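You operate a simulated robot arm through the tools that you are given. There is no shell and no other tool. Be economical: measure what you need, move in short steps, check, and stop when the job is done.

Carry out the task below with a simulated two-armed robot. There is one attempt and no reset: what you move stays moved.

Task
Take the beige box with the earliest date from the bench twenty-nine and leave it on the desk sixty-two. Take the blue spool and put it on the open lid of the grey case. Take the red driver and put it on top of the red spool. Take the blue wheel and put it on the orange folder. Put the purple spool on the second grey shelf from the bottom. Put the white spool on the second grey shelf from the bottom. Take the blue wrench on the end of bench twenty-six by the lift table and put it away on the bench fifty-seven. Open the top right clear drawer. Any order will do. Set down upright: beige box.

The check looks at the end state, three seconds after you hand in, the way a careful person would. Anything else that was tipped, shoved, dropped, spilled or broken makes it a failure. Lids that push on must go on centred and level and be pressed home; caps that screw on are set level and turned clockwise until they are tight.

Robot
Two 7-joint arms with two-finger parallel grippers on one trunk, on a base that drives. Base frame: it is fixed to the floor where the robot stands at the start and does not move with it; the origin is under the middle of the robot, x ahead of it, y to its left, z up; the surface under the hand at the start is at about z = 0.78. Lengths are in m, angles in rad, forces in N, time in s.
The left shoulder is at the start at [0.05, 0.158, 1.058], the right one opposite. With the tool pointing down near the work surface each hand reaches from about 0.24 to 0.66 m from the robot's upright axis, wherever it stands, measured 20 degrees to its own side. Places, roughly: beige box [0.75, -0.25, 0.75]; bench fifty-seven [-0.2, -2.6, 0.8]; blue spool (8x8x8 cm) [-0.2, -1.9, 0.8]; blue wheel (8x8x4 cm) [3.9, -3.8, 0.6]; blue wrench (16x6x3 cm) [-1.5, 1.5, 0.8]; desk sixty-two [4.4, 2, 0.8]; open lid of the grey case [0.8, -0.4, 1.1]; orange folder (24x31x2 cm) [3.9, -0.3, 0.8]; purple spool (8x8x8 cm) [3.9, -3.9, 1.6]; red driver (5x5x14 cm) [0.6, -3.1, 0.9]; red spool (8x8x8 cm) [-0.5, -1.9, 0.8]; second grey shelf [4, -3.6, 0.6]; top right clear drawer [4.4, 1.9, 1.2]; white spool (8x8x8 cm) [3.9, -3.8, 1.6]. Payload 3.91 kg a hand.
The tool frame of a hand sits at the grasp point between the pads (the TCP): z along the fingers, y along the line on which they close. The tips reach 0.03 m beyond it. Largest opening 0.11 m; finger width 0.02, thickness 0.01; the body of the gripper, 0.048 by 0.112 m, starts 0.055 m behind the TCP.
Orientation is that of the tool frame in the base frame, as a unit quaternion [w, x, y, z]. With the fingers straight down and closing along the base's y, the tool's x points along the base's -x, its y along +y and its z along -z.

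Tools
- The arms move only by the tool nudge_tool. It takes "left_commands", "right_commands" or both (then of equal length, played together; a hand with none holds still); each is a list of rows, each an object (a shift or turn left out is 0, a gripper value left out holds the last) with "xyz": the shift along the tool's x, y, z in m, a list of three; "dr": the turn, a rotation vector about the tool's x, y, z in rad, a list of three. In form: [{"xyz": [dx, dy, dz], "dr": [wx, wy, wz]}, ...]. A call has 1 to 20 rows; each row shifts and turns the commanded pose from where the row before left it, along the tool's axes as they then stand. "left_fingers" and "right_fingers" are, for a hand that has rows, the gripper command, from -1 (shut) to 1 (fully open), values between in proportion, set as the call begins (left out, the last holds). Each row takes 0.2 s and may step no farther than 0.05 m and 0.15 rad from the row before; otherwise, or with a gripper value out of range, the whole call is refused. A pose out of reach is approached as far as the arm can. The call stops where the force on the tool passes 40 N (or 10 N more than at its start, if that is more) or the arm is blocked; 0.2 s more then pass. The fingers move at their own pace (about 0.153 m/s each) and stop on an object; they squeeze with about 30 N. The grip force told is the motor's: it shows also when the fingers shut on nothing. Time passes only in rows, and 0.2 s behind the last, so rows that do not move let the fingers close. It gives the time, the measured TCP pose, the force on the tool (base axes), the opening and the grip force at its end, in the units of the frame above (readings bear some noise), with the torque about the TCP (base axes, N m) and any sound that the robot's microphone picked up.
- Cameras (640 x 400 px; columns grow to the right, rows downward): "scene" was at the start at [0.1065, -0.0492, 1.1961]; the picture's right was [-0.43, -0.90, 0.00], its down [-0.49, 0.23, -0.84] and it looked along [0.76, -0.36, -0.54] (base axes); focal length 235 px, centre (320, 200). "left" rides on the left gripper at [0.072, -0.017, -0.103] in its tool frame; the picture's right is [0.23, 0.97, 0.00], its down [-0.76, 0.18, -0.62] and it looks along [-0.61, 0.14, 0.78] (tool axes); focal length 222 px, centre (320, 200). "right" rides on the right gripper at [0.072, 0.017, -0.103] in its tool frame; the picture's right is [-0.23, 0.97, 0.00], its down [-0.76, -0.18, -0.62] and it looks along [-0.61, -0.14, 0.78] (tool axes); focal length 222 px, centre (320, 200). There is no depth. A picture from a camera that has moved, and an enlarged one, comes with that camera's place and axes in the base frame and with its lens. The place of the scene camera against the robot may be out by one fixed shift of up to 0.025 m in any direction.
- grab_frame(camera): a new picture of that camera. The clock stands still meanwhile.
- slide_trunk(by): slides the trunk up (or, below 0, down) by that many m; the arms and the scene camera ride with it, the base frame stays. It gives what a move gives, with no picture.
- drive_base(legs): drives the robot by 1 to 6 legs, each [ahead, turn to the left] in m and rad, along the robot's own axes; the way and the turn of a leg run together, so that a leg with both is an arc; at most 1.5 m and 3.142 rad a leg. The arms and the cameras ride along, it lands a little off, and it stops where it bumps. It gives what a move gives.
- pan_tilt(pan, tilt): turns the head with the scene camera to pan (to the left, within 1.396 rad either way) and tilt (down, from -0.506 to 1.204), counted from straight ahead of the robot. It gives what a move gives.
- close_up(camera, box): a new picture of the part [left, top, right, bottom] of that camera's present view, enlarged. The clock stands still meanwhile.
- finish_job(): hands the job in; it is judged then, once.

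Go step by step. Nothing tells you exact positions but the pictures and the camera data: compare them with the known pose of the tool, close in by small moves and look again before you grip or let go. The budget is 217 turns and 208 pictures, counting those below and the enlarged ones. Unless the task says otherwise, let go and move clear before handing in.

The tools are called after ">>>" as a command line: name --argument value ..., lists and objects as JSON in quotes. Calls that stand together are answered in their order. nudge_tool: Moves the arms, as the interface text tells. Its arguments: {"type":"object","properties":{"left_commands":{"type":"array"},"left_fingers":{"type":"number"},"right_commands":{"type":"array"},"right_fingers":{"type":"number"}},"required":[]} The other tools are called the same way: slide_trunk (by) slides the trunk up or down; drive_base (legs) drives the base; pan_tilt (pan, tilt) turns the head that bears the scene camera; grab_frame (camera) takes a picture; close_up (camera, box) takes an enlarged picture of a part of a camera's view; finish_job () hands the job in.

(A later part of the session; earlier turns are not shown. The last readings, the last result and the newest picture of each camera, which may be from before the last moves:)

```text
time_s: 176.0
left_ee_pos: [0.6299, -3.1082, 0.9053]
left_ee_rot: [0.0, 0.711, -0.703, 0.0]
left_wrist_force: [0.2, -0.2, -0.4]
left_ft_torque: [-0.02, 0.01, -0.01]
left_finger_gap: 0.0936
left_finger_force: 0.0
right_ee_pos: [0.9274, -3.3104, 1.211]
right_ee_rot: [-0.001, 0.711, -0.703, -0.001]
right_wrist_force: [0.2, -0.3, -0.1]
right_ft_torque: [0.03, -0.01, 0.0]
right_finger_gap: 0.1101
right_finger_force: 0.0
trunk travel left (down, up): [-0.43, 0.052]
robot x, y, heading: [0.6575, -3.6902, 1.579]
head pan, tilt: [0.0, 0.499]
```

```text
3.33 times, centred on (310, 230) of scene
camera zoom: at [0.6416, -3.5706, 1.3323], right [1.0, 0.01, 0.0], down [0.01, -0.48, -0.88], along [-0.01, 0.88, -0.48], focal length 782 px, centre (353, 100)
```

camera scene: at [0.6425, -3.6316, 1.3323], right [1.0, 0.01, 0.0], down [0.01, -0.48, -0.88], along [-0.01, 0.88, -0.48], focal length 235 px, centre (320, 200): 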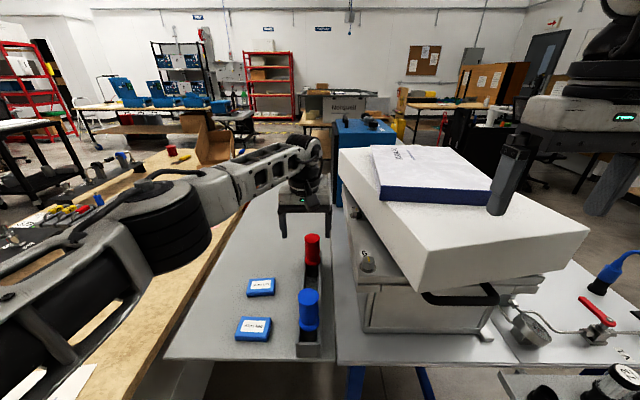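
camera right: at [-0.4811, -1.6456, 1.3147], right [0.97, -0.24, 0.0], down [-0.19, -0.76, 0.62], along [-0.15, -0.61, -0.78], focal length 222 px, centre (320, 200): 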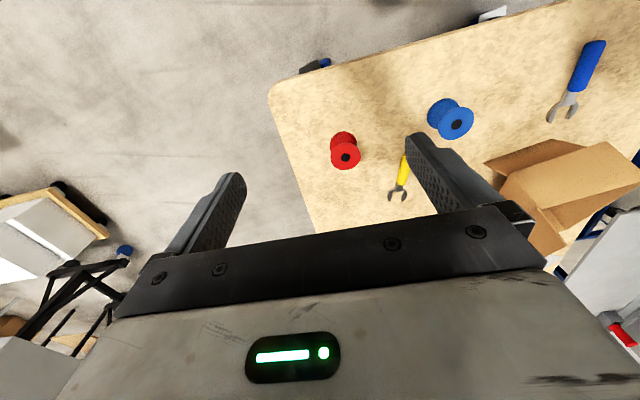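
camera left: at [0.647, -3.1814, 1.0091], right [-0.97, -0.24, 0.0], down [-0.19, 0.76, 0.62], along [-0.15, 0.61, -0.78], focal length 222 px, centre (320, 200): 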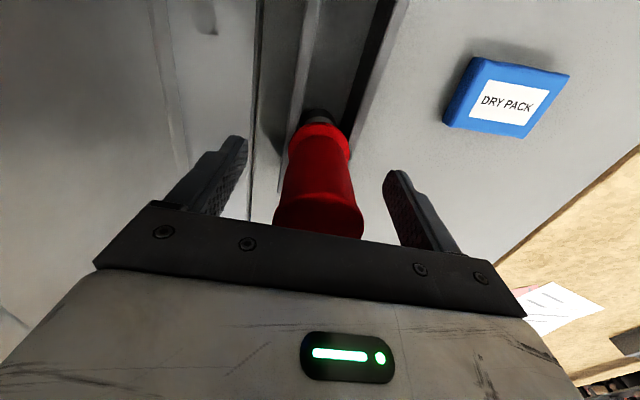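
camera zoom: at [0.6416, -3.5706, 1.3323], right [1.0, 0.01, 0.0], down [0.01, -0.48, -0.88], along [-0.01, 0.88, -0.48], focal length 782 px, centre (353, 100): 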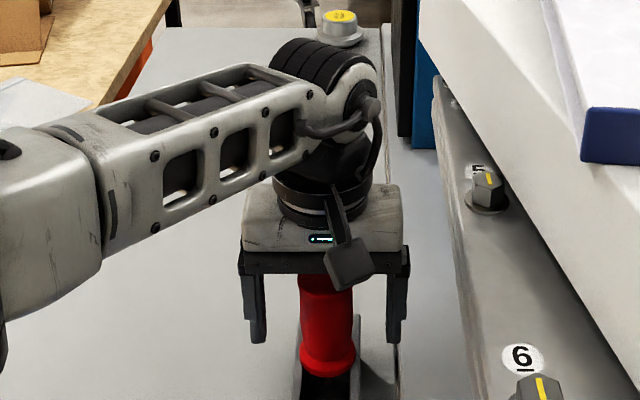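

The handle is centred between the fingers. I close and lift.

>>> nudge_tool --left_commands '[{}, {}, {}, {}]' --left_fingers -1

>>> nudge_tool --left_commands '[{"xyz": [0, 0, -0.03]}, {"xyz": [0, 0, -0.04]}, {"xyz": [0, 0, -0.05]}, {"xyz": [0, 0, -0.05]}, {}]'

>>> grab_frame --camera "left"

>>> grab_frame --camera "scene"

```text
time_s: 177.0
left_ee_pos: [0.6285, -3.108, 0.9052]
left_ee_rot: [0.0, 0.711, -0.703, 0.0]
left_wrist_force: [-0.7, -0.3, 0.0]
left_ft_torque: [0.01, -0.01, -0.01]
left_finger_gap: 0.0387
left_finger_force: 30.0
right_ee_pos: [0.9267, -3.3112, 1.2115]
right_ee_rot: [0.0, 0.711, -0.703, 0.0]
right_wrist_force: [-0.4, -0.1, -0.3]
right_ft_torque: [-0.04, 0.0, 0.02]
right_finger_gap: 0.11
right_finger_force: 0.1
trunk travel left (down, up): [-0.43, 0.052]
robot x, y, heading: [0.656, -3.6915, 1.583]
head pan, tilt: [0.0, 0.499]
```

```text
time_s: 178.2
left_ee_pos: [0.6267, -3.1075, 1.0765]
left_ee_rot: [0.0, 0.712, -0.702, 0.001]
left_wrist_force: [-0.5, -0.5, -1.6]
left_ft_torque: [-0.01, 0.0, -0.01]
left_finger_gap: 0.0387
left_finger_force: 30.0
right_ee_pos: [0.9275, -3.3103, 1.2121]
right_ee_rot: [0.0, 0.712, -0.702, -0.001]
right_wrist_force: [-0.9, -0.3, 0.7]
right_ft_torque: [0.02, 0.01, -0.01]
right_finger_gap: 0.1097
right_finger_force: 0.1
trunk travel left (down, up): [-0.43, 0.052]
robot x, y, heading: [0.6586, -3.6892, 1.585]
head pan, tilt: [0.0, 0.499]
```

```text
147 pictures are left
camera left: at [0.6453, -3.1805, 1.1803], right [-0.97, -0.24, 0.0], down [-0.19, 0.76, 0.62], along [-0.15, 0.6, -0.78], focal length 222 px, centre (320, 200)
```

left: 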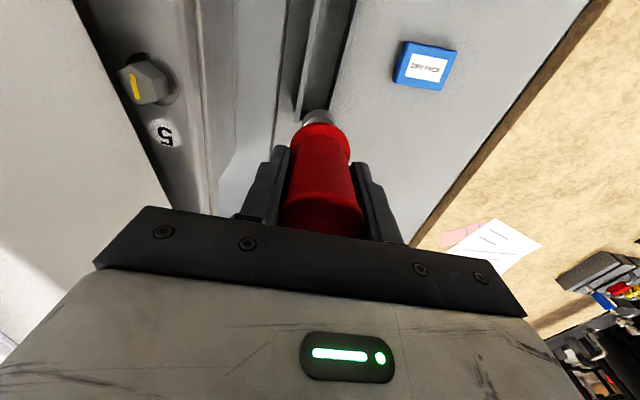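

```text
146 pictures are left
camera scene: at [0.6414, -3.5701, 1.3322], right [1.0, 0.01, 0.0], down [0.01, -0.48, -0.88], along [-0.01, 0.88, -0.48], focal length 235 px, centre (320, 200)
```

scene: 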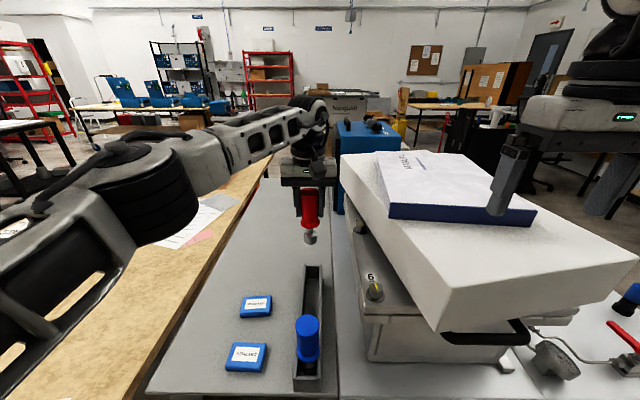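

>>> close_up --camera "scene" --box '[270, 170, 350, 260]'

```text
4.44 times, centred on (310, 215) of scene
camera zoom: at [0.6414, -3.5701, 1.3322], right [1.0, 0.01, 0.0], down [0.01, -0.48, -0.88], along [-0.01, 0.88, -0.48], focal length 1042 px, centre (364, 133)
```

zoom: 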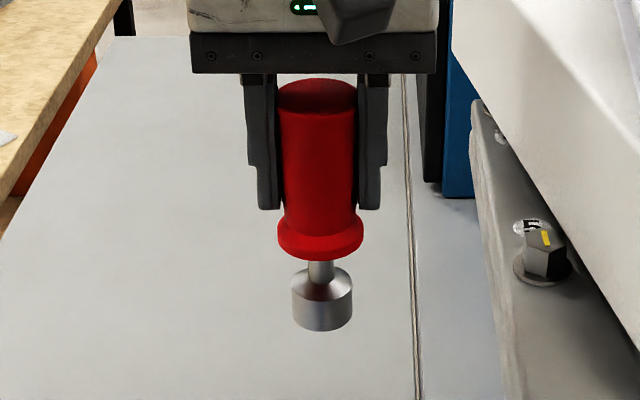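

The driver has a flat cylindrical tip, so it can stand upright on the spool. I raise it, retract, back away, and look west for a shorter way round bench 57.

>>> nudge_tool --left_commands '[{"xyz": [0.02, 0, -0.04]}, {"xyz": [0.02, 0, -0.04]}, {"xyz": [0.05, 0, 0]}, {"xyz": [0.05, 0, 0]}, {"xyz": [0.05, 0, 0]}, {"xyz": [0.03, 0.03, 0]}, {"xyz": [0, 0.05, 0]}, {"xyz": [0, 0.05, 0]}]'

>>> drive_base --legs '[[-0.45, 0], [0, 1.55]]'

>>> pan_tilt --pan -0.2 --tilt 0.35

>>> grab_frame --camera "scene"

```text
time_s: 180.0
left_ee_pos: [0.5012, -3.3325, 1.1565]
left_ee_rot: [0.001, 0.712, -0.703, 0.0]
left_wrist_force: [-0.8, -0.2, -2.1]
left_ft_torque: [-0.01, -0.03, -0.01]
left_finger_gap: 0.0389
left_finger_force: 30.6
right_ee_pos: [0.9261, -3.3111, 1.21]
right_ee_rot: [-0.001, 0.711, -0.703, 0.001]
right_wrist_force: [-0.5, -0.2, -0.2]
right_ft_torque: [0.03, 0.0, -0.01]
right_finger_gap: 0.1101
right_finger_force: 0.1
trunk travel left (down, up): [-0.43, 0.052]
robot x, y, heading: [0.6596, -3.6895, 1.584]
head pan, tilt: [0.0, 0.499]
```

```text
time_s: 186.5
left_ee_pos: [0.3029, -4.29, 1.1568]
left_ee_rot: [-0.001, 1.0, 0.003, 0.0]
left_wrist_force: [0.7, 0.1, -1.6]
left_ft_torque: [0.01, -0.01, 0.01]
left_finger_gap: 0.0388
left_finger_force: 30.2
right_ee_pos: [0.2864, -3.8643, 1.2115]
right_ee_rot: [0.0, 1.0, 0.003, -0.001]
right_wrist_force: [0.1, -0.2, -0.4]
right_ft_torque: [-0.04, 0.01, -0.01]
right_finger_gap: 0.1098
right_finger_force: 0.1
trunk travel left (down, up): [-0.43, 0.052]
robot x, y, heading: [0.6665, -4.1395, -3.139]
head pan, tilt: [0.0, 0.499]
```

```text
time_s: 187.2
left_ee_pos: [0.3029, -4.2899, 1.1558]
left_ee_rot: [0.0, 1.0, 0.003, 0.001]
left_wrist_force: [0.2, -0.7, -2.4]
left_ft_torque: [0.01, -0.01, 0.01]
left_finger_gap: 0.0387
left_finger_force: 29.8
right_ee_pos: [0.2856, -3.8653, 1.2127]
right_ee_rot: [0.0, 1.0, 0.003, 0.0]
right_wrist_force: [-0.5, 0.5, 0.3]
right_ft_torque: [-0.01, -0.01, 0.0]
right_finger_gap: 0.11
right_finger_force: 0.1
trunk travel left (down, up): [-0.43, 0.052]
robot x, y, heading: [0.6634, -4.1396, -3.138]
head pan, tilt: [-0.201, 0.351]
```

```text
144 pictures are left
camera scene: at [0.5177, -4.1309, 1.3459], right [0.19, 0.98, 0.0], down [0.34, -0.07, -0.94], along [-0.92, 0.18, -0.34], focal length 235 px, centre (320, 200)
```

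scene: 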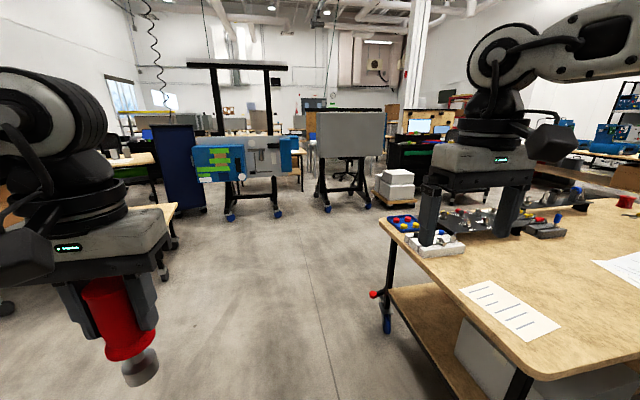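

The west aisle is clear. I drive around the south end and up the west side to the front of bench 57.

>>> drive_base --legs '[[1.4, 0], [0.47, 0], [0, -1.575], [1.5, 0], [1.4, 0], [0, -1.57]]'

>>> pan_tilt --pan -0.5 --tilt 0.4

>>> grab_frame --camera "scene"

```text
time_s: 217.7
left_ee_pos: [-0.9847, -1.1174, 1.1567]
left_ee_rot: [0.0, -0.018, 1.0, 0.0]
left_wrist_force: [-0.1, -0.5, -1.1]
left_ft_torque: [-0.01, 0.0, 0.06]
left_finger_gap: 0.0391
left_finger_force: 31.1
right_ee_pos: [-0.9565, -1.5417, 1.2113]
right_ee_rot: [0.001, -0.017, 1.0, 0.0]
right_wrist_force: [-0.4, 0.1, 0.0]
right_ft_torque: [-0.04, 0.0, -0.01]
right_finger_gap: 0.1103
right_finger_force: 0.0
trunk travel left (down, up): [-0.43, 0.052]
robot x, y, heading: [-1.3395, -1.2867, 0.037]
head pan, tilt: [-0.201, 0.351]
```

```text
time_s: 218.5
left_ee_pos: [-0.9846, -1.1186, 1.1564]
left_ee_rot: [0.0, -0.017, 1.0, -0.001]
left_wrist_force: [-0.8, 0.4, -1.9]
left_ft_torque: [0.02, 0.01, 0.0]
left_finger_gap: 0.0387
left_finger_force: 29.9
right_ee_pos: [-0.9553, -1.5434, 1.2108]
right_ee_rot: [0.001, -0.017, 1.0, 0.0]
right_wrist_force: [0.4, -0.7, -0.1]
right_ft_torque: [0.02, 0.02, -0.03]
right_finger_gap: 0.1101
right_finger_force: 0.1
trunk travel left (down, up): [-0.43, 0.052]
robot x, y, heading: [-1.3388, -1.2798, 0.034]
head pan, tilt: [-0.499, 0.4]
```

```text
143 pictures are left
camera scene: at [-1.2324, -1.3329, 1.3414], right [-0.45, -0.89, 0.0], down [-0.35, 0.17, -0.92], along [0.82, -0.41, -0.39], focal length 235 px, centre (320, 200)
```

scene: 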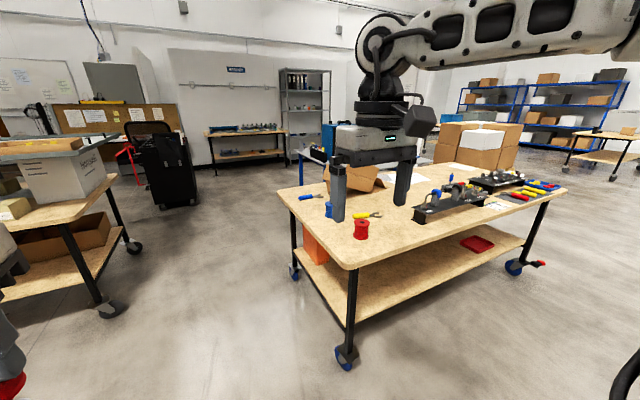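

I drive to the front of the bench, in line with the red spool.

>>> drive_base --legs '[[0.78, -0.03], [0, -1.575], [0.09, 0]]'

>>> pan_tilt --pan 0.0 --tilt 0.7

>>> grab_frame --camera "scene"

>>> grab_frame --camera "left"

```text
time_s: 227.2
left_ee_pos: [-0.4071, -1.7165, 1.1562]
left_ee_rot: [0.0, 0.703, 0.711, 0.0]
left_wrist_force: [-0.6, 0.3, -1.7]
left_ft_torque: [0.03, 0.0, 0.02]
left_finger_gap: 0.0385
left_finger_force: 29.9
right_ee_pos: [-0.8322, -1.7361, 1.2111]
right_ee_rot: [0.0, 0.703, 0.711, 0.001]
right_wrist_force: [0.0, -1.4, -0.5]
right_ft_torque: [0.04, 0.02, -0.02]
right_finger_gap: 0.1101
right_finger_force: 0.2
trunk travel left (down, up): [-0.43, 0.052]
robot x, y, heading: [-0.5654, -1.3586, -1.557]
head pan, tilt: [-0.499, 0.4]
```

```text
time_s: 228.1
left_ee_pos: [-0.4065, -1.7159, 1.1568]
left_ee_rot: [0.0, 0.703, 0.711, 0.0]
left_wrist_force: [0.1, -0.5, -2.0]
left_ft_torque: [0.03, -0.02, 0.0]
left_finger_gap: 0.0387
left_finger_force: 30.6
right_ee_pos: [-0.8319, -1.735, 1.2108]
right_ee_rot: [0.001, 0.703, 0.711, -0.001]
right_wrist_force: [0.5, -0.3, 0.8]
right_ft_torque: [0.01, 0.02, -0.02]
right_finger_gap: 0.1102
right_finger_force: 0.1
trunk travel left (down, up): [-0.43, 0.052]
robot x, y, heading: [-0.5644, -1.3571, -1.558]
head pan, tilt: [0.0, 0.7]
```

```text
142 pictures are left
camera scene: at [-0.5754, -1.4927, 1.3146], right [-1.0, -0.01, 0.0], down [-0.01, 0.64, -0.77], along [0.01, -0.77, -0.64], focal length 235 px, centre (320, 200)
```

scene: 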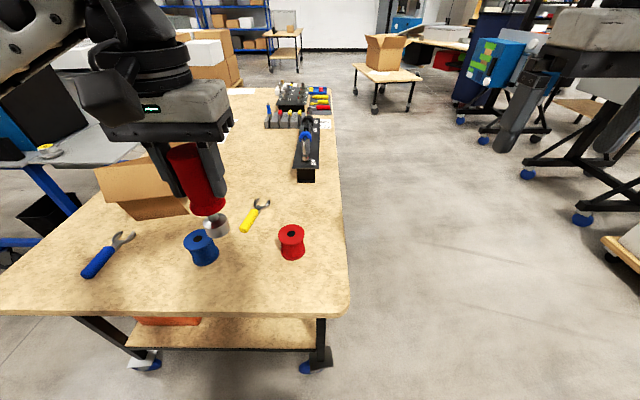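

```text
141 pictures are left
camera left: at [-0.4245, -1.6442, 1.2604], right [0.97, 0.24, 0.0], down [0.19, -0.76, 0.62], along [0.15, -0.61, -0.78], focal length 222 px, centre (320, 200)
```

left: 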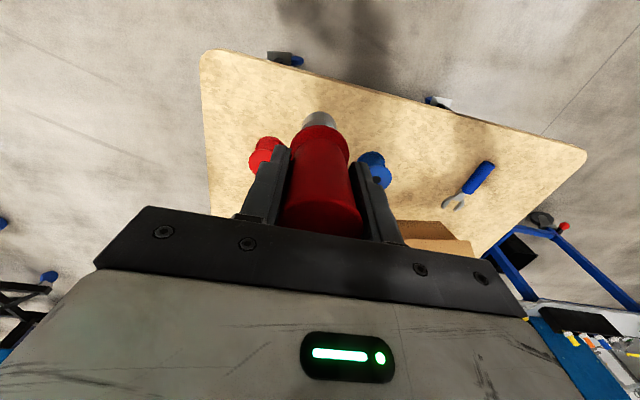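

I cross-check the red spool's position with the right wrist camera.

>>> grab_frame --camera "right"

>>> close_up --camera "left" --box '[230, 100, 410, 220]'

```text
140 pictures are left
camera right: at [-0.817, -1.6629, 1.3145], right [0.98, -0.22, 0.0], down [-0.17, -0.76, 0.62], along [-0.14, -0.61, -0.78], focal length 222 px, centre (320, 200)
```

right: 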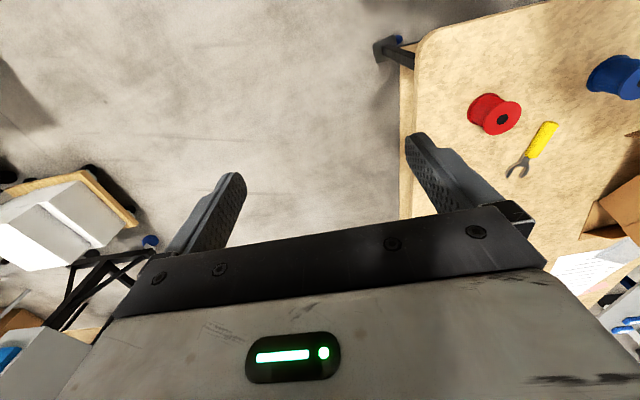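

```text
3.33 times, centred on (320, 160) of left
camera zoom: at [-0.4245, -1.6442, 1.2604], right [0.97, 0.24, 0.0], down [0.19, -0.76, 0.62], along [0.15, -0.61, -0.78], focal length 740 px, centre (320, 333)
```

zoom: 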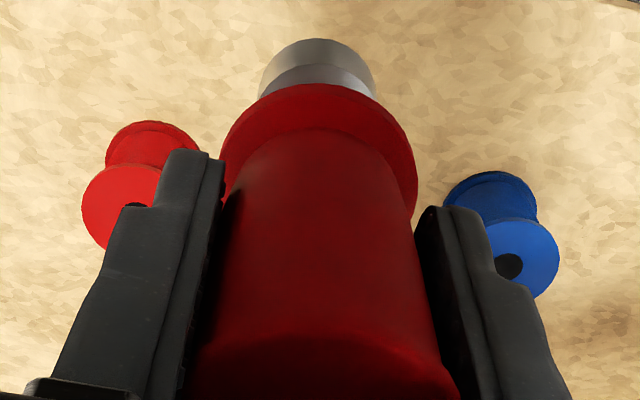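

Best estimate of the red spool top centre is (-0.484, -1.888, 0.862). I move the driver above it, still 8 cm clear.

>>> nudge_tool --left_commands '[{"xyz": [-0.02, -0.04, 0]}, {"xyz": [-0.03, -0.038, 0]}, {"xyz": [-0.05, 0, 0]}, {"xyz": [-0.05, 0, 0]}, {"xyz": [-0.022, 0, 0.03]}, {"xyz": [0, 0, 0.05]}, {}]'

>>> close_up --camera "scene" --box '[220, 140, 380, 280]'

>>> grab_frame --camera "left"

>>> close_up --camera "right" --box '[400, 20, 640, 180]'

```text
time_s: 229.7
left_ee_pos: [-0.4868, -1.8878, 1.0758]
left_ee_rot: [0.0, 0.703, 0.711, 0.0]
left_wrist_force: [0.2, 0.6, -2.4]
left_ft_torque: [0.01, 0.0, 0.03]
left_finger_gap: 0.0389
left_finger_force: 29.8
right_ee_pos: [-0.8319, -1.7357, 1.2107]
right_ee_rot: [0.001, 0.704, 0.71, -0.001]
right_wrist_force: [0.0, -0.8, -0.1]
right_ft_torque: [0.0, 0.0, 0.04]
right_finger_gap: 0.1102
right_finger_force: 0.1
trunk travel left (down, up): [-0.43, 0.052]
robot x, y, heading: [-0.561, -1.3578, -1.56]
head pan, tilt: [0.0, 0.7]
```

```text
2.86 times, centred on (300, 210) of scene
camera zoom: at [-0.5754, -1.4925, 1.3146], right [-1.0, -0.01, 0.0], down [-0.01, 0.64, -0.77], along [0.01, -0.76, -0.64], focal length 670 px, centre (377, 171)
```

zoom: 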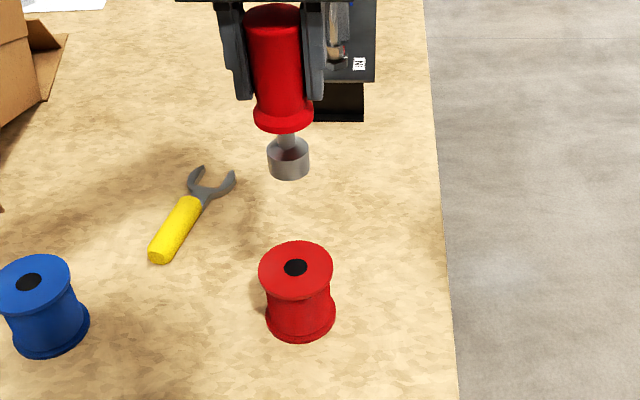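

```text
137 pictures are left
camera left: at [-0.5041, -1.8152, 1.1791], right [0.97, 0.24, 0.0], down [0.18, -0.76, 0.62], along [0.15, -0.61, -0.78], focal length 222 px, centre (320, 200)
```

left: 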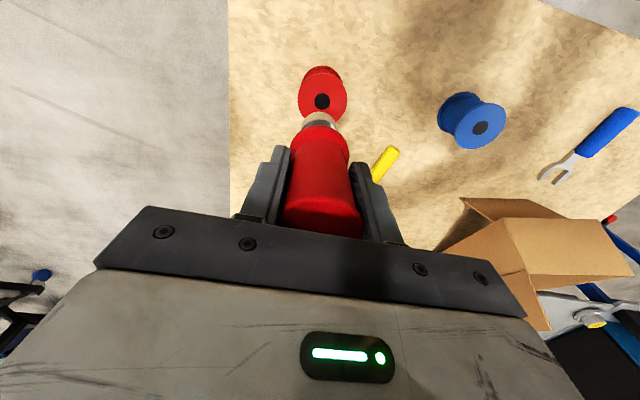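

```text
2.50 times, centred on (520, 100) of right
camera zoom: at [-0.8171, -1.6627, 1.3145], right [0.98, -0.22, 0.0], down [-0.17, -0.76, 0.62], along [-0.14, -0.61, -0.78], focal length 555 px, centre (-180, 450)
```

zoom: 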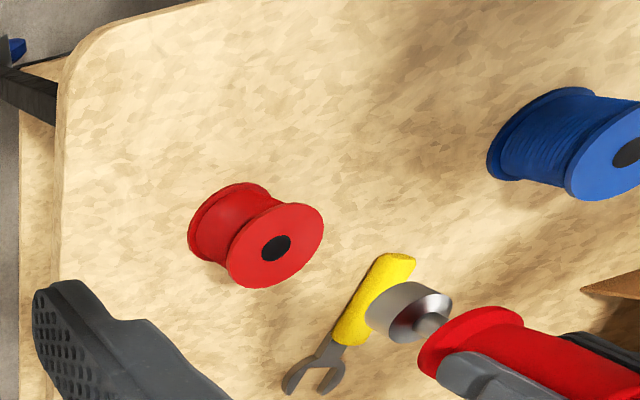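

Consistent: the spool axis is at (-0.484, -1.893). I make a small correction and lower to just above the spool.

>>> nudge_tool --left_commands '[{"xyz": [-0.005, 0.003, 0.03]}, {"xyz": [0, 0, 0.03]}, {"xyz": [0, 0, 0.02]}, {}]'

>>> close_up --camera "scene" --box '[220, 140, 380, 280]'

>>> close_up --camera "right" --box '[430, 60, 590, 170]'

>>> close_up --camera "left" --box '[240, 30, 400, 140]'

```text
time_s: 230.7
left_ee_pos: [-0.4821, -1.893, 0.9968]
left_ee_rot: [0.0, 0.703, 0.711, -0.001]
left_wrist_force: [-0.6, -0.7, -1.8]
left_ft_torque: [0.04, 0.0, 0.01]
left_finger_gap: 0.0388
left_finger_force: 29.6
right_ee_pos: [-0.8338, -1.736, 1.2127]
right_ee_rot: [0.0, 0.704, 0.711, 0.0]
right_wrist_force: [0.1, 0.4, 0.1]
right_ft_torque: [0.02, 0.03, 0.02]
right_finger_gap: 0.1102
right_finger_force: 0.0
trunk travel left (down, up): [-0.43, 0.052]
robot x, y, heading: [-0.5616, -1.357, -1.564]
head pan, tilt: [0.0, 0.7]
```

```text
2.86 times, centred on (300, 210) of scene
camera zoom: at [-0.5754, -1.4927, 1.3145], right [-1.0, -0.01, 0.0], down [-0.01, 0.64, -0.76], along [0.01, -0.76, -0.64], focal length 670 px, centre (377, 171)
```

zoom: 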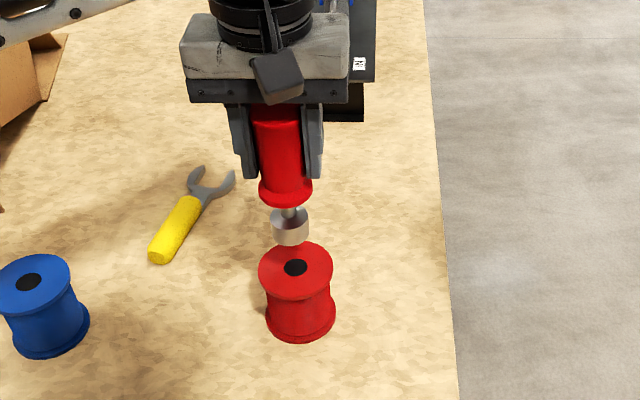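

```text
3.64 times, centred on (510, 115) of right
camera zoom: at [-0.8171, -1.6629, 1.3145], right [0.98, -0.22, 0.0], down [-0.17, -0.76, 0.62], along [-0.14, -0.61, -0.78], focal length 808 px, centre (-371, 509)
```

zoom: 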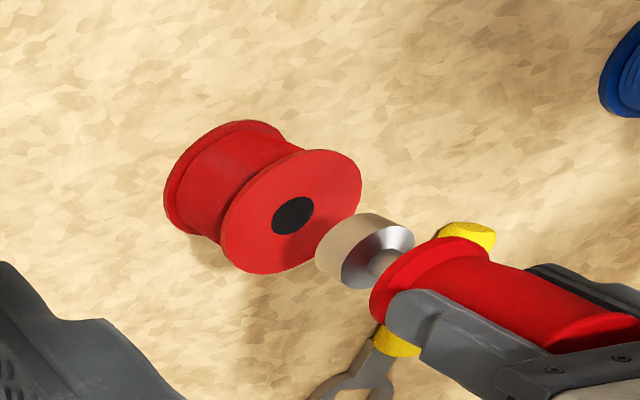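

```text
3.64 times, centred on (320, 85) of left
camera zoom: at [-0.4979, -1.8216, 1.0994], right [0.97, 0.24, 0.0], down [0.19, -0.76, 0.62], along [0.15, -0.61, -0.78], focal length 808 px, centre (320, 618)
```

zoom: 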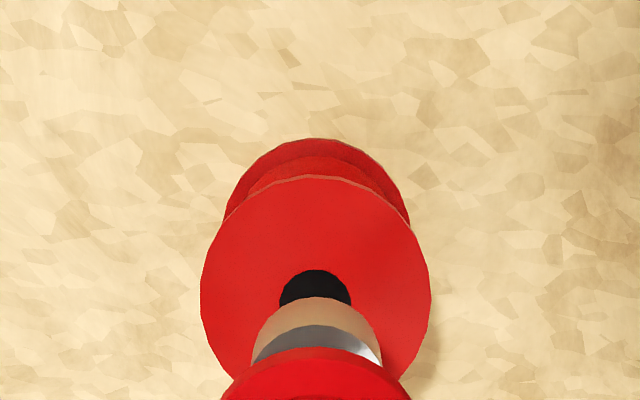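

Aligned. I lower in fine steps to contact.

>>> nudge_tool --left_commands '[{"xyz": [0, 0, 0.014]}, {"xyz": [0, 0, 0.002]}, {"xyz": [0, 0, 0.002]}, {"xyz": [0, 0, 0.002]}, {}]'

>>> close_up --camera "right" --box '[430, 60, 590, 170]'

```text
time_s: 231.9
left_ee_pos: [-0.479, -1.8948, 0.9757]
left_ee_rot: [0.001, 0.703, 0.711, 0.0]
left_wrist_force: [-0.1, 0.3, -1.7]
left_ft_torque: [0.04, -0.01, 0.0]
left_finger_gap: 0.0387
left_finger_force: 30.2
right_ee_pos: [-0.8314, -1.7359, 1.2105]
right_ee_rot: [0.001, 0.703, 0.711, -0.001]
right_wrist_force: [-0.6, 0.2, -0.4]
right_ft_torque: [0.02, 0.0, -0.01]
right_finger_gap: 0.1098
right_finger_force: 0.0
trunk travel left (down, up): [-0.43, 0.052]
robot x, y, heading: [-0.563, -1.3564, -1.559]
head pan, tilt: [0.0, 0.7]
```

```text
3.64 times, centred on (510, 115) of right
camera zoom: at [-0.8171, -1.6629, 1.3144], right [0.98, -0.22, 0.0], down [-0.17, -0.76, 0.62], along [-0.14, -0.61, -0.78], focal length 808 px, centre (-371, 509)
```

zoom: 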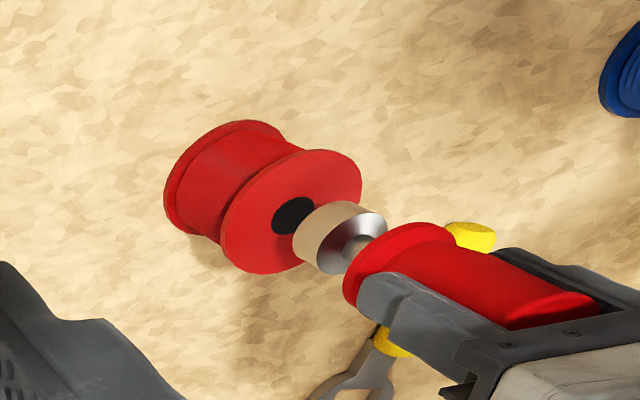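

Still some gap by the view; I continue in small steps until contact.

>>> nudge_tool --left_commands '[{"xyz": [0, 0, 0.002]}, {"xyz": [0, 0, 0.002]}, {"xyz": [0, 0, 0.002]}, {"xyz": [0, 0, 0.002]}, {"xyz": [0, 0, 0.002]}, {}]'

>>> close_up --camera "right" --box '[430, 60, 590, 170]'

>>> close_up --camera "scene" --box '[220, 140, 380, 280]'

```text
time_s: 233.3
left_ee_pos: [-0.4799, -1.8948, 0.9666]
left_ee_rot: [0.001, 0.703, 0.711, 0.0]
left_wrist_force: [0.8, 0.5, -1.6]
left_ft_torque: [-0.02, 0.01, 0.01]
left_finger_gap: 0.0387
left_finger_force: 30.6
right_ee_pos: [-0.8329, -1.7357, 1.2112]
right_ee_rot: [0.001, 0.703, 0.711, -0.001]
right_wrist_force: [-0.5, 1.1, -0.5]
right_ft_torque: [0.01, -0.02, 0.0]
right_finger_gap: 0.1103
right_finger_force: 0.0
trunk travel left (down, up): [-0.43, 0.052]
robot x, y, heading: [-0.562, -1.3542, -1.557]
head pan, tilt: [0.0, 0.7]
```

```text
3.64 times, centred on (510, 115) of right
camera zoom: at [-0.8171, -1.6629, 1.3144], right [0.98, -0.22, 0.0], down [-0.17, -0.76, 0.62], along [-0.14, -0.61, -0.78], focal length 808 px, centre (-371, 509)
```

zoom: 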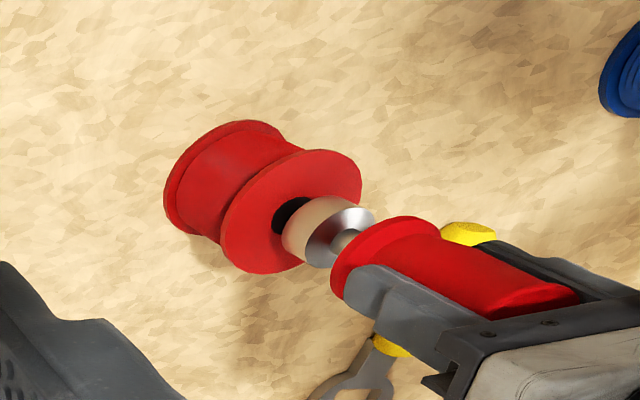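

```text
2.86 times, centred on (300, 210) of scene
camera zoom: at [-0.5753, -1.4927, 1.3145], right [-1.0, -0.01, 0.0], down [-0.01, 0.64, -0.76], along [0.01, -0.76, -0.64], focal length 670 px, centre (377, 171)
```

zoom: 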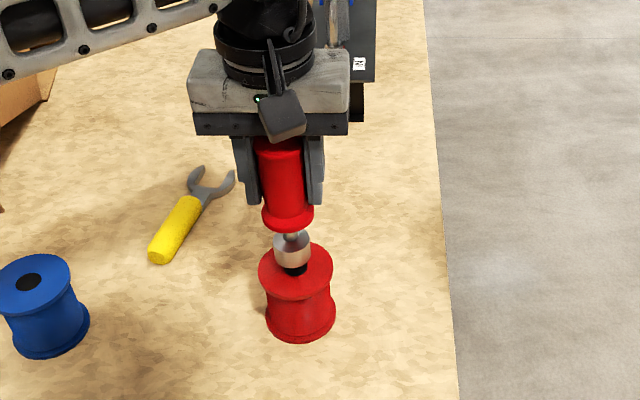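

>>> nudge_tool --left_commands '[{"xyz": [0, -0.002, 0.002]}, {"xyz": [0, 0, 0.002]}, {"xyz": [0, 0, 0.002]}, {"xyz": [0, 0, 0.002]}, {}]'

>>> close_up --camera "right" --box '[430, 60, 590, 170]'

>>> close_up --camera "scene" --box '[260, 200, 330, 260]'

```text
time_s: 234.5
left_ee_pos: [-0.482, -1.893, 0.9593]
left_ee_rot: [0.0, 0.703, 0.711, 0.001]
left_wrist_force: [-0.2, 0.6, -1.8]
left_ft_torque: [0.0, -0.02, 0.0]
left_finger_gap: 0.0388
left_finger_force: 29.8
right_ee_pos: [-0.8325, -1.7358, 1.212]
right_ee_rot: [0.0, 0.703, 0.711, -0.001]
right_wrist_force: [0.1, 0.5, 0.1]
right_ft_torque: [0.0, 0.0, 0.02]
right_finger_gap: 0.1101
right_finger_force: 0.1
trunk travel left (down, up): [-0.43, 0.052]
robot x, y, heading: [-0.5632, -1.3572, -1.562]
head pan, tilt: [0.0, 0.7]
```

```text
3.64 times, centred on (510, 115) of right
camera zoom: at [-0.8171, -1.6629, 1.3144], right [0.98, -0.22, 0.0], down [-0.17, -0.76, 0.62], along [-0.14, -0.61, -0.78], focal length 808 px, centre (-371, 509)
```

zoom: 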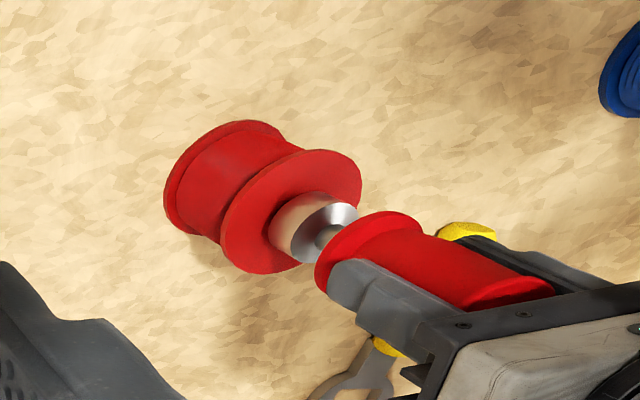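

```text
6.67 times, centred on (295, 230) of scene
camera zoom: at [-0.5753, -1.4927, 1.3145], right [-1.0, -0.01, 0.0], down [-0.01, 0.64, -0.76], along [0.01, -0.76, -0.64], focal length 1564 px, centre (487, 0)
```

zoom: 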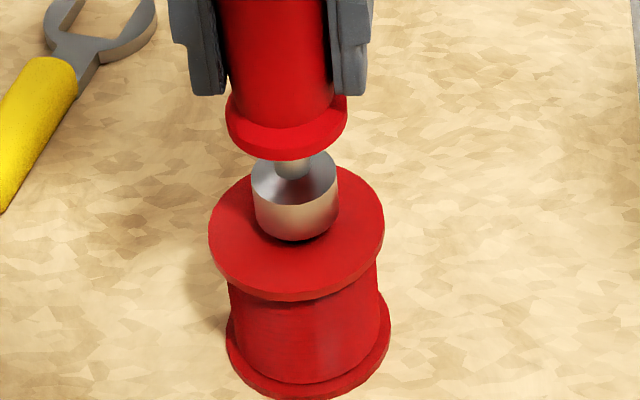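

Nearly touching and centred. A few more millimetres.

>>> nudge_tool --left_commands '[{"xyz": [0, 0, 0.001]}, {"xyz": [0, 0, 0.001]}, {"xyz": [0, 0, 0.001]}, {"xyz": [0, 0, 0.001]}, {}]'

>>> close_up --camera "scene" --box '[260, 200, 330, 260]'

```text
time_s: 235.7
left_ee_pos: [-0.4831, -1.8937, 0.9554]
left_ee_rot: [0.0, 0.703, 0.711, 0.0]
left_wrist_force: [-0.2, 0.1, -1.7]
left_ft_torque: [0.01, -0.02, 0.03]
left_finger_gap: 0.0387
left_finger_force: 29.5
right_ee_pos: [-0.8329, -1.7359, 1.2114]
right_ee_rot: [0.001, 0.703, 0.712, -0.001]
right_wrist_force: [0.0, 0.1, -0.4]
right_ft_torque: [-0.03, 0.0, 0.01]
right_finger_gap: 0.11
right_finger_force: 0.2
trunk travel left (down, up): [-0.43, 0.052]
robot x, y, heading: [-0.5642, -1.3557, -1.558]
head pan, tilt: [0.0, 0.7]
```

```text
6.67 times, centred on (295, 230) of scene
camera zoom: at [-0.5753, -1.4927, 1.3145], right [-1.0, -0.01, 0.0], down [-0.01, 0.64, -0.76], along [0.01, -0.76, -0.64], focal length 1564 px, centre (487, 0)
```

zoom: 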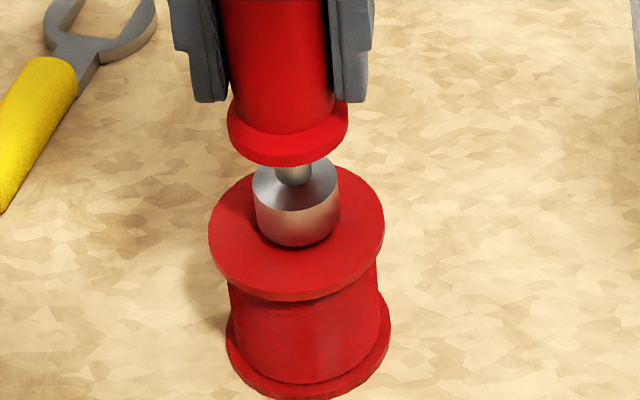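

>>> nudge_tool --left_commands '[{"xyz": [0, 0, 0.001]}, {"xyz": [0, 0, 0.001]}, {"xyz": [0, 0, 0.001]}, {"xyz": [0, 0, 0.001]}, {}]'

```text
time_s: 236.9
left_ee_pos: [-0.4823, -1.8923, 0.9496]
left_ee_rot: [0.0, 0.703, 0.711, 0.0]
left_wrist_force: [0.3, 0.0, -1.1]
left_ft_torque: [0.04, 0.0, 0.0]
left_finger_gap: 0.0385
left_finger_force: 29.8
right_ee_pos: [-0.8334, -1.7348, 1.2114]
right_ee_rot: [0.001, 0.703, 0.711, -0.001]
right_wrist_force: [-0.7, 0.1, 0.3]
right_ft_torque: [0.01, -0.01, -0.02]
right_finger_gap: 0.11
right_finger_force: 0.1
trunk travel left (down, up): [-0.43, 0.052]
robot x, y, heading: [-0.5619, -1.3573, -1.561]
head pan, tilt: [0.0, 0.7]
```

>>> nudge_tool --left_commands '[{"xyz": [0, 0, 0.001]}, {"xyz": [0, 0, 0.001]}, {"xyz": [0, 0, 0.001]}, {}]'

>>> close_up --camera "scene" --box '[260, 200, 330, 260]'

>>> close_up --camera "right" --box '[430, 60, 590, 170]'

```text
time_s: 237.9
left_ee_pos: [-0.4833, -1.8935, 0.9494]
left_ee_rot: [0.001, 0.704, 0.711, 0.0]
left_wrist_force: [1.3, 0.1, 9.4]
left_ft_torque: [0.14, -0.16, -0.02]
left_finger_gap: 0.0388
left_finger_force: 29.3
right_ee_pos: [-0.8333, -1.7339, 1.2124]
right_ee_rot: [0.001, 0.703, 0.711, 0.0]
right_wrist_force: [0.6, 0.4, -0.7]
right_ft_torque: [-0.01, 0.03, 0.0]
right_finger_gap: 0.1101
right_finger_force: 0.0
trunk travel left (down, up): [-0.43, 0.052]
robot x, y, heading: [-0.5586, -1.3543, -1.558]
head pan, tilt: [0.0, 0.7]
```

```text
6.67 times, centred on (295, 230) of scene
camera zoom: at [-0.5753, -1.4916, 1.3148], right [-1.0, -0.01, 0.0], down [-0.01, 0.64, -0.77], along [0.01, -0.77, -0.64], focal length 1564 px, centre (487, 0)
```

zoom: 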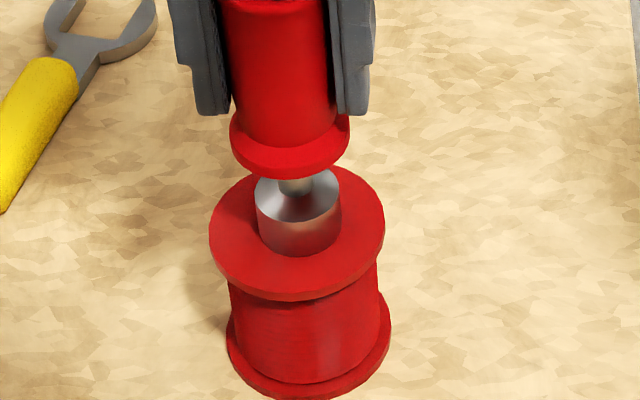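

```text
3.64 times, centred on (510, 115) of right
camera zoom: at [-0.817, -1.6619, 1.3149], right [0.98, -0.22, 0.0], down [-0.17, -0.76, 0.62], along [-0.14, -0.61, -0.78], focal length 808 px, centre (-371, 509)
```

zoom: 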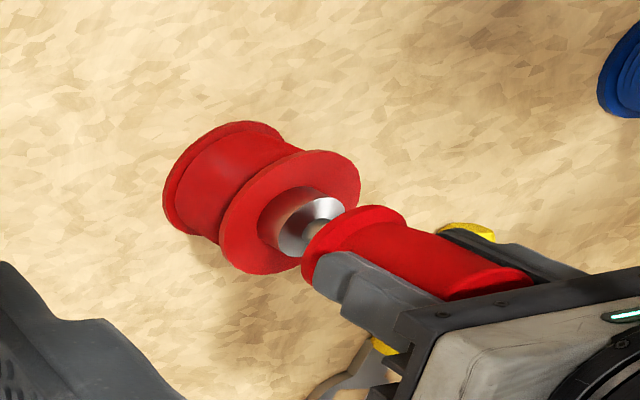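

Contact (about 11 N). I relieve the push slightly, open gently, then rise straight up.

>>> nudge_tool --left_commands '[{"xyz": [0, 0, -0.002]}, {}]'

>>> nudge_tool --left_commands '[{}, {}, {}]' --left_fingers 0.3

>>> close_up --camera "scene" --box '[250, 170, 350, 260]'

```text
time_s: 238.5
left_ee_pos: [-0.4839, -1.8934, 0.9495]
left_ee_rot: [-0.001, 0.703, 0.711, 0.001]
left_wrist_force: [1.0, -3.1, 2.0]
left_ft_torque: [-0.31, -0.05, 0.04]
left_finger_gap: 0.0388
left_finger_force: 29.7
right_ee_pos: [-0.8321, -1.7352, 1.2107]
right_ee_rot: [0.001, 0.703, 0.711, -0.001]
right_wrist_force: [-0.7, 0.0, 0.5]
right_ft_torque: [0.0, 0.02, 0.02]
right_finger_gap: 0.1098
right_finger_force: 0.1
trunk travel left (down, up): [-0.43, 0.052]
robot x, y, heading: [-0.5627, -1.3563, -1.561]
head pan, tilt: [0.0, 0.7]
```

```text
time_s: 239.3
left_ee_pos: [-0.483, -1.8922, 0.9493]
left_ee_rot: [-0.001, 0.704, 0.71, 0.001]
left_wrist_force: [-0.1, 0.6, -0.5]
left_ft_torque: [0.03, 0.0, 0.0]
left_finger_gap: 0.0714
left_finger_force: 0.1
right_ee_pos: [-0.8333, -1.7364, 1.2112]
right_ee_rot: [0.001, 0.703, 0.711, 0.0]
right_wrist_force: [0.4, -0.1, 0.2]
right_ft_torque: [-0.02, 0.02, -0.01]
right_finger_gap: 0.1101
right_finger_force: 0.0
trunk travel left (down, up): [-0.43, 0.052]
robot x, y, heading: [-0.564, -1.3545, -1.564]
head pan, tilt: [0.0, 0.7]
```

```text
4.44 times, centred on (300, 215) of scene
camera zoom: at [-0.5754, -1.4926, 1.3145], right [-1.0, -0.01, 0.0], down [-0.01, 0.64, -0.76], along [0.01, -0.76, -0.64], focal length 1042 px, centre (409, 133)
```

zoom: 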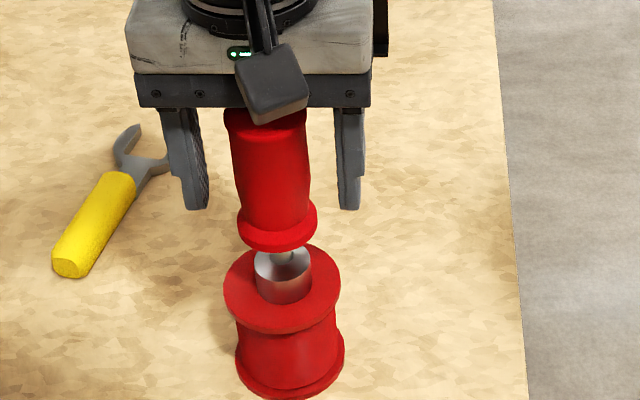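

It stands on its own. I rise and move over to the blue spool, fingers fully open.

>>> nudge_tool --left_commands '[{"xyz": [0, 0, -0.02]}, {"xyz": [0, 0, -0.04]}, {"xyz": [0, 0, -0.05]}, {"xyz": [0, 0, -0.05]}, {"xyz": [0, 0, -0.03]}, {"xyz": [0, 0.05, 0]}, {"xyz": [0, 0.05, 0]}, {"xyz": [0.005, 0.045, 0]}, {"xyz": [0.005, 0.045, 0]}, {"xyz": [0.005, 0.045, 0]}, {}]'

>>> nudge_tool --left_commands '[{}, {}]' --left_fingers 1

>>> grab_frame --camera "left"

>>> grab_frame --camera "scene"

```text
time_s: 241.7
left_ee_pos: [-0.2489, -1.8782, 1.1396]
left_ee_rot: [0.001, 0.704, 0.71, 0.0]
left_wrist_force: [0.0, -0.4, -0.4]
left_ft_torque: [0.0, 0.01, -0.03]
left_finger_gap: 0.0715
left_finger_force: 0.0
right_ee_pos: [-0.8317, -1.7361, 1.2113]
right_ee_rot: [0.001, 0.704, 0.71, -0.001]
right_wrist_force: [-0.4, 0.1, 0.4]
right_ft_torque: [0.01, 0.02, 0.0]
right_finger_gap: 0.11
right_finger_force: 0.1
trunk travel left (down, up): [-0.43, 0.052]
robot x, y, heading: [-0.5613, -1.3584, -1.561]
head pan, tilt: [0.0, 0.7]
```

```text
time_s: 242.3
left_ee_pos: [-0.2469, -1.8783, 1.1382]
left_ee_rot: [0.0, 0.704, 0.71, 0.0]
left_wrist_force: [0.6, -0.1, 0.2]
left_ft_torque: [0.01, 0.04, 0.02]
left_finger_gap: 0.1101
left_finger_force: 0.0
right_ee_pos: [-0.8327, -1.7347, 1.2117]
right_ee_rot: [0.001, 0.703, 0.711, -0.001]
right_wrist_force: [0.5, 0.0, -0.5]
right_ft_torque: [-0.03, -0.01, 0.05]
right_finger_gap: 0.1098
right_finger_force: 0.1
trunk travel left (down, up): [-0.43, 0.052]
robot x, y, heading: [-0.56, -1.3567, -1.56]
head pan, tilt: [0.0, 0.7]
```

```text
123 pictures are left
camera left: at [-0.2652, -1.806, 1.2421], right [0.97, 0.24, 0.0], down [0.19, -0.76, 0.62], along [0.15, -0.61, -0.78], focal length 222 px, centre (320, 200)
```

left: 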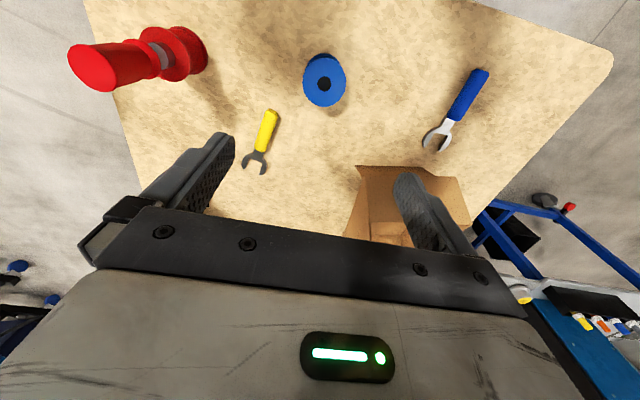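

```text
122 pictures are left
camera scene: at [-0.5753, -1.4926, 1.3146], right [-1.0, -0.01, 0.0], down [-0.01, 0.64, -0.76], along [0.01, -0.76, -0.64], focal length 235 px, centre (320, 200)
```

scene: 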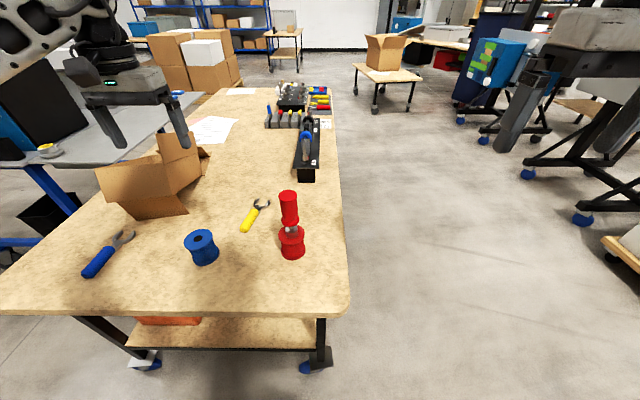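

Driver stands on the red spool. I descend over the blue spool.

>>> nudge_tool --left_commands '[{"xyz": [0, 0.004, 0.05]}, {"xyz": [0, 0, 0.05]}, {"xyz": [0, 0, 0.05]}, {"xyz": [0, 0, 0.03]}, {}]'

>>> grab_frame --camera "left"

```text
refused: row 1 steps farther than a row can; nothing moved
```

```text
121 pictures are left
camera left: at [-0.2652, -1.806, 1.2421], right [0.97, 0.24, 0.0], down [0.19, -0.76, 0.62], along [0.15, -0.61, -0.78], focal length 222 px, centre (320, 200)
```

left: 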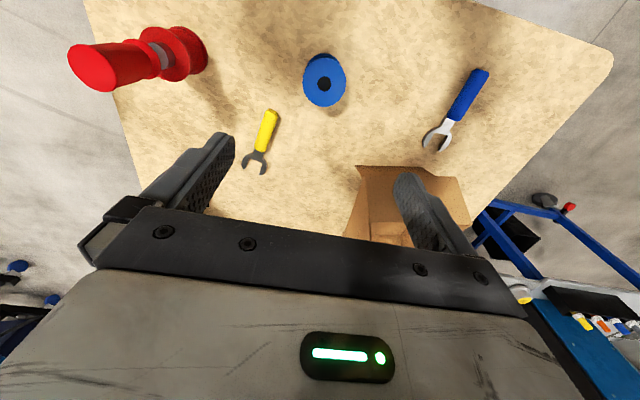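

Row limit slipped; I resend with smaller rows.

>>> nudge_tool --left_commands '[{"xyz": [0, 0.004, 0.04]}, {"xyz": [0, 0, 0.05]}, {"xyz": [0, 0, 0.05]}, {"xyz": [0, 0, 0.05]}, {}]'

>>> grab_frame --camera "left"

```text
time_s: 243.5
left_ee_pos: [-0.243, -1.8748, 0.9489]
left_ee_rot: [0.0, 0.703, 0.711, 0.0]
left_wrist_force: [-0.6, 1.4, -1.3]
left_ft_torque: [-0.03, 0.01, -0.05]
left_finger_gap: 0.1099
left_finger_force: 0.1
right_ee_pos: [-0.8321, -1.7346, 1.2115]
right_ee_rot: [0.001, 0.703, 0.711, -0.002]
right_wrist_force: [0.3, 0.7, 0.8]
right_ft_torque: [0.02, -0.02, -0.04]
right_finger_gap: 0.11
right_finger_force: 0.0
trunk travel left (down, up): [-0.43, 0.052]
robot x, y, heading: [-0.5646, -1.3551, -1.56]
head pan, tilt: [0.0, 0.7]
```

```text
120 pictures are left
camera left: at [-0.261, -1.8026, 1.0519], right [0.97, 0.24, 0.0], down [0.19, -0.76, 0.62], along [0.15, -0.61, -0.78], focal length 222 px, centre (320, 200)
```

left: 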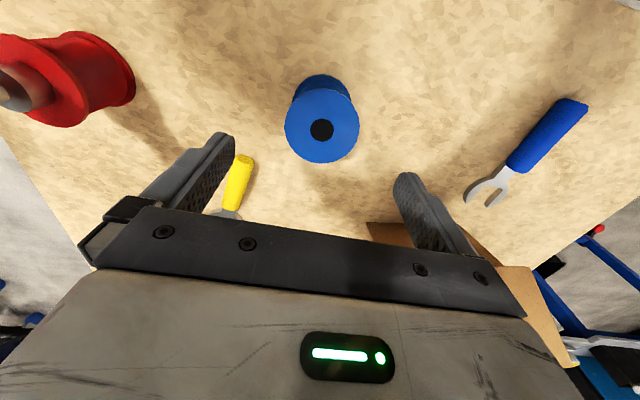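

>>> nudge_tool --left_commands '[{"xyz": [-0.002, 0.001, 0.04]}, {"xyz": [0, 0, 0.04]}, {"xyz": [0, 0, 0.025]}, {"xyz": [0, 0, 0.012]}, {}]'

>>> nudge_tool --left_commands '[{}, {}, {}]' --left_fingers -1

```text
time_s: 244.7
left_ee_pos: [-0.2436, -1.8748, 0.8313]
left_ee_rot: [0.0, 0.704, 0.711, 0.0]
left_wrist_force: [-0.1, -0.3, 0.3]
left_ft_torque: [0.01, -0.01, 0.02]
left_finger_gap: 0.1101
left_finger_force: 0.0
right_ee_pos: [-0.8323, -1.7357, 1.2109]
right_ee_rot: [0.001, 0.703, 0.711, -0.001]
right_wrist_force: [-0.5, -0.8, -0.1]
right_ft_torque: [0.0, 0.01, 0.06]
right_finger_gap: 0.1099
right_finger_force: 0.1
trunk travel left (down, up): [-0.43, 0.052]
robot x, y, heading: [-0.5595, -1.3566, -1.558]
head pan, tilt: [0.0, 0.7]
```

```text
time_s: 245.5
left_ee_pos: [-0.2438, -1.8755, 0.8324]
left_ee_rot: [0.0, 0.703, 0.711, 0.0]
left_wrist_force: [1.4, -1.6, 0.4]
left_ft_torque: [-0.04, 0.05, 0.02]
left_finger_gap: 0.0691
left_finger_force: 30.1
right_ee_pos: [-0.8321, -1.7353, 1.2111]
right_ee_rot: [0.001, 0.703, 0.711, -0.001]
right_wrist_force: [-0.3, -0.7, -0.3]
right_ft_torque: [0.01, -0.01, -0.02]
right_finger_gap: 0.1099
right_finger_force: 0.2
trunk travel left (down, up): [-0.43, 0.052]
robot x, y, heading: [-0.5603, -1.3576, -1.558]
head pan, tilt: [0.0, 0.7]
```

Gripped (69 mm). I lift it high and retract.

>>> nudge_tool --left_commands '[{"xyz": [0, 0, -0.04]}, {"xyz": [0, 0, -0.05]}, {"xyz": [0, 0, -0.05]}, {"xyz": [0, 0, -0.05]}, {"xyz": [0, 0, -0.05]}, {"xyz": [0, 0, -0.05]}, {"xyz": [0, 0, -0.05]}, {"xyz": [0.05, 0, 0]}, {"xyz": [0.05, 0, 0]}, {"xyz": [0.04, -0.03, 0]}, {"xyz": [0.0, -0.05, 0]}, {"xyz": [0.0, -0.05, 0]}, {}]'

>>> grab_frame --camera "scene"

```text
time_s: 248.3
left_ee_pos: [-0.3695, -1.7403, 1.1707]
left_ee_rot: [-0.001, 0.703, 0.711, 0.001]
left_wrist_force: [0.9, 0.6, -3.4]
left_ft_torque: [-0.02, 0.02, 0.03]
left_finger_gap: 0.0689
left_finger_force: 29.7
right_ee_pos: [-0.8302, -1.7358, 1.2108]
right_ee_rot: [0.0, 0.703, 0.711, -0.001]
right_wrist_force: [0.0, -0.1, 0.1]
right_ft_torque: [0.0, 0.04, 0.02]
right_finger_gap: 0.1101
right_finger_force: 0.1
trunk travel left (down, up): [-0.43, 0.052]
robot x, y, heading: [-0.5628, -1.3548, -1.563]
head pan, tilt: [0.0, 0.7]
```

```text
119 pictures are left
camera scene: at [-0.5746, -1.4927, 1.3145], right [-1.0, -0.01, 0.0], down [-0.01, 0.64, -0.76], along [0.01, -0.76, -0.64], focal length 235 px, centre (320, 200)
```

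scene: 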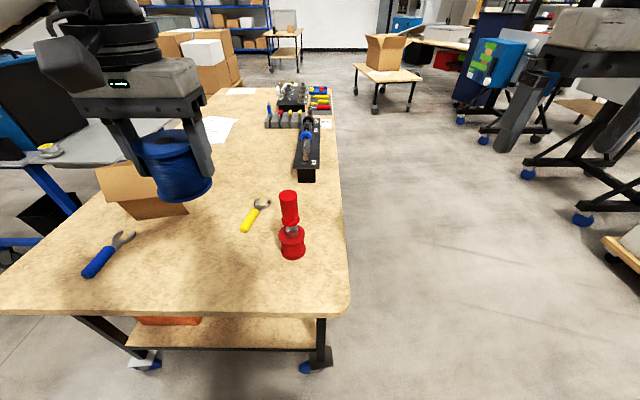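

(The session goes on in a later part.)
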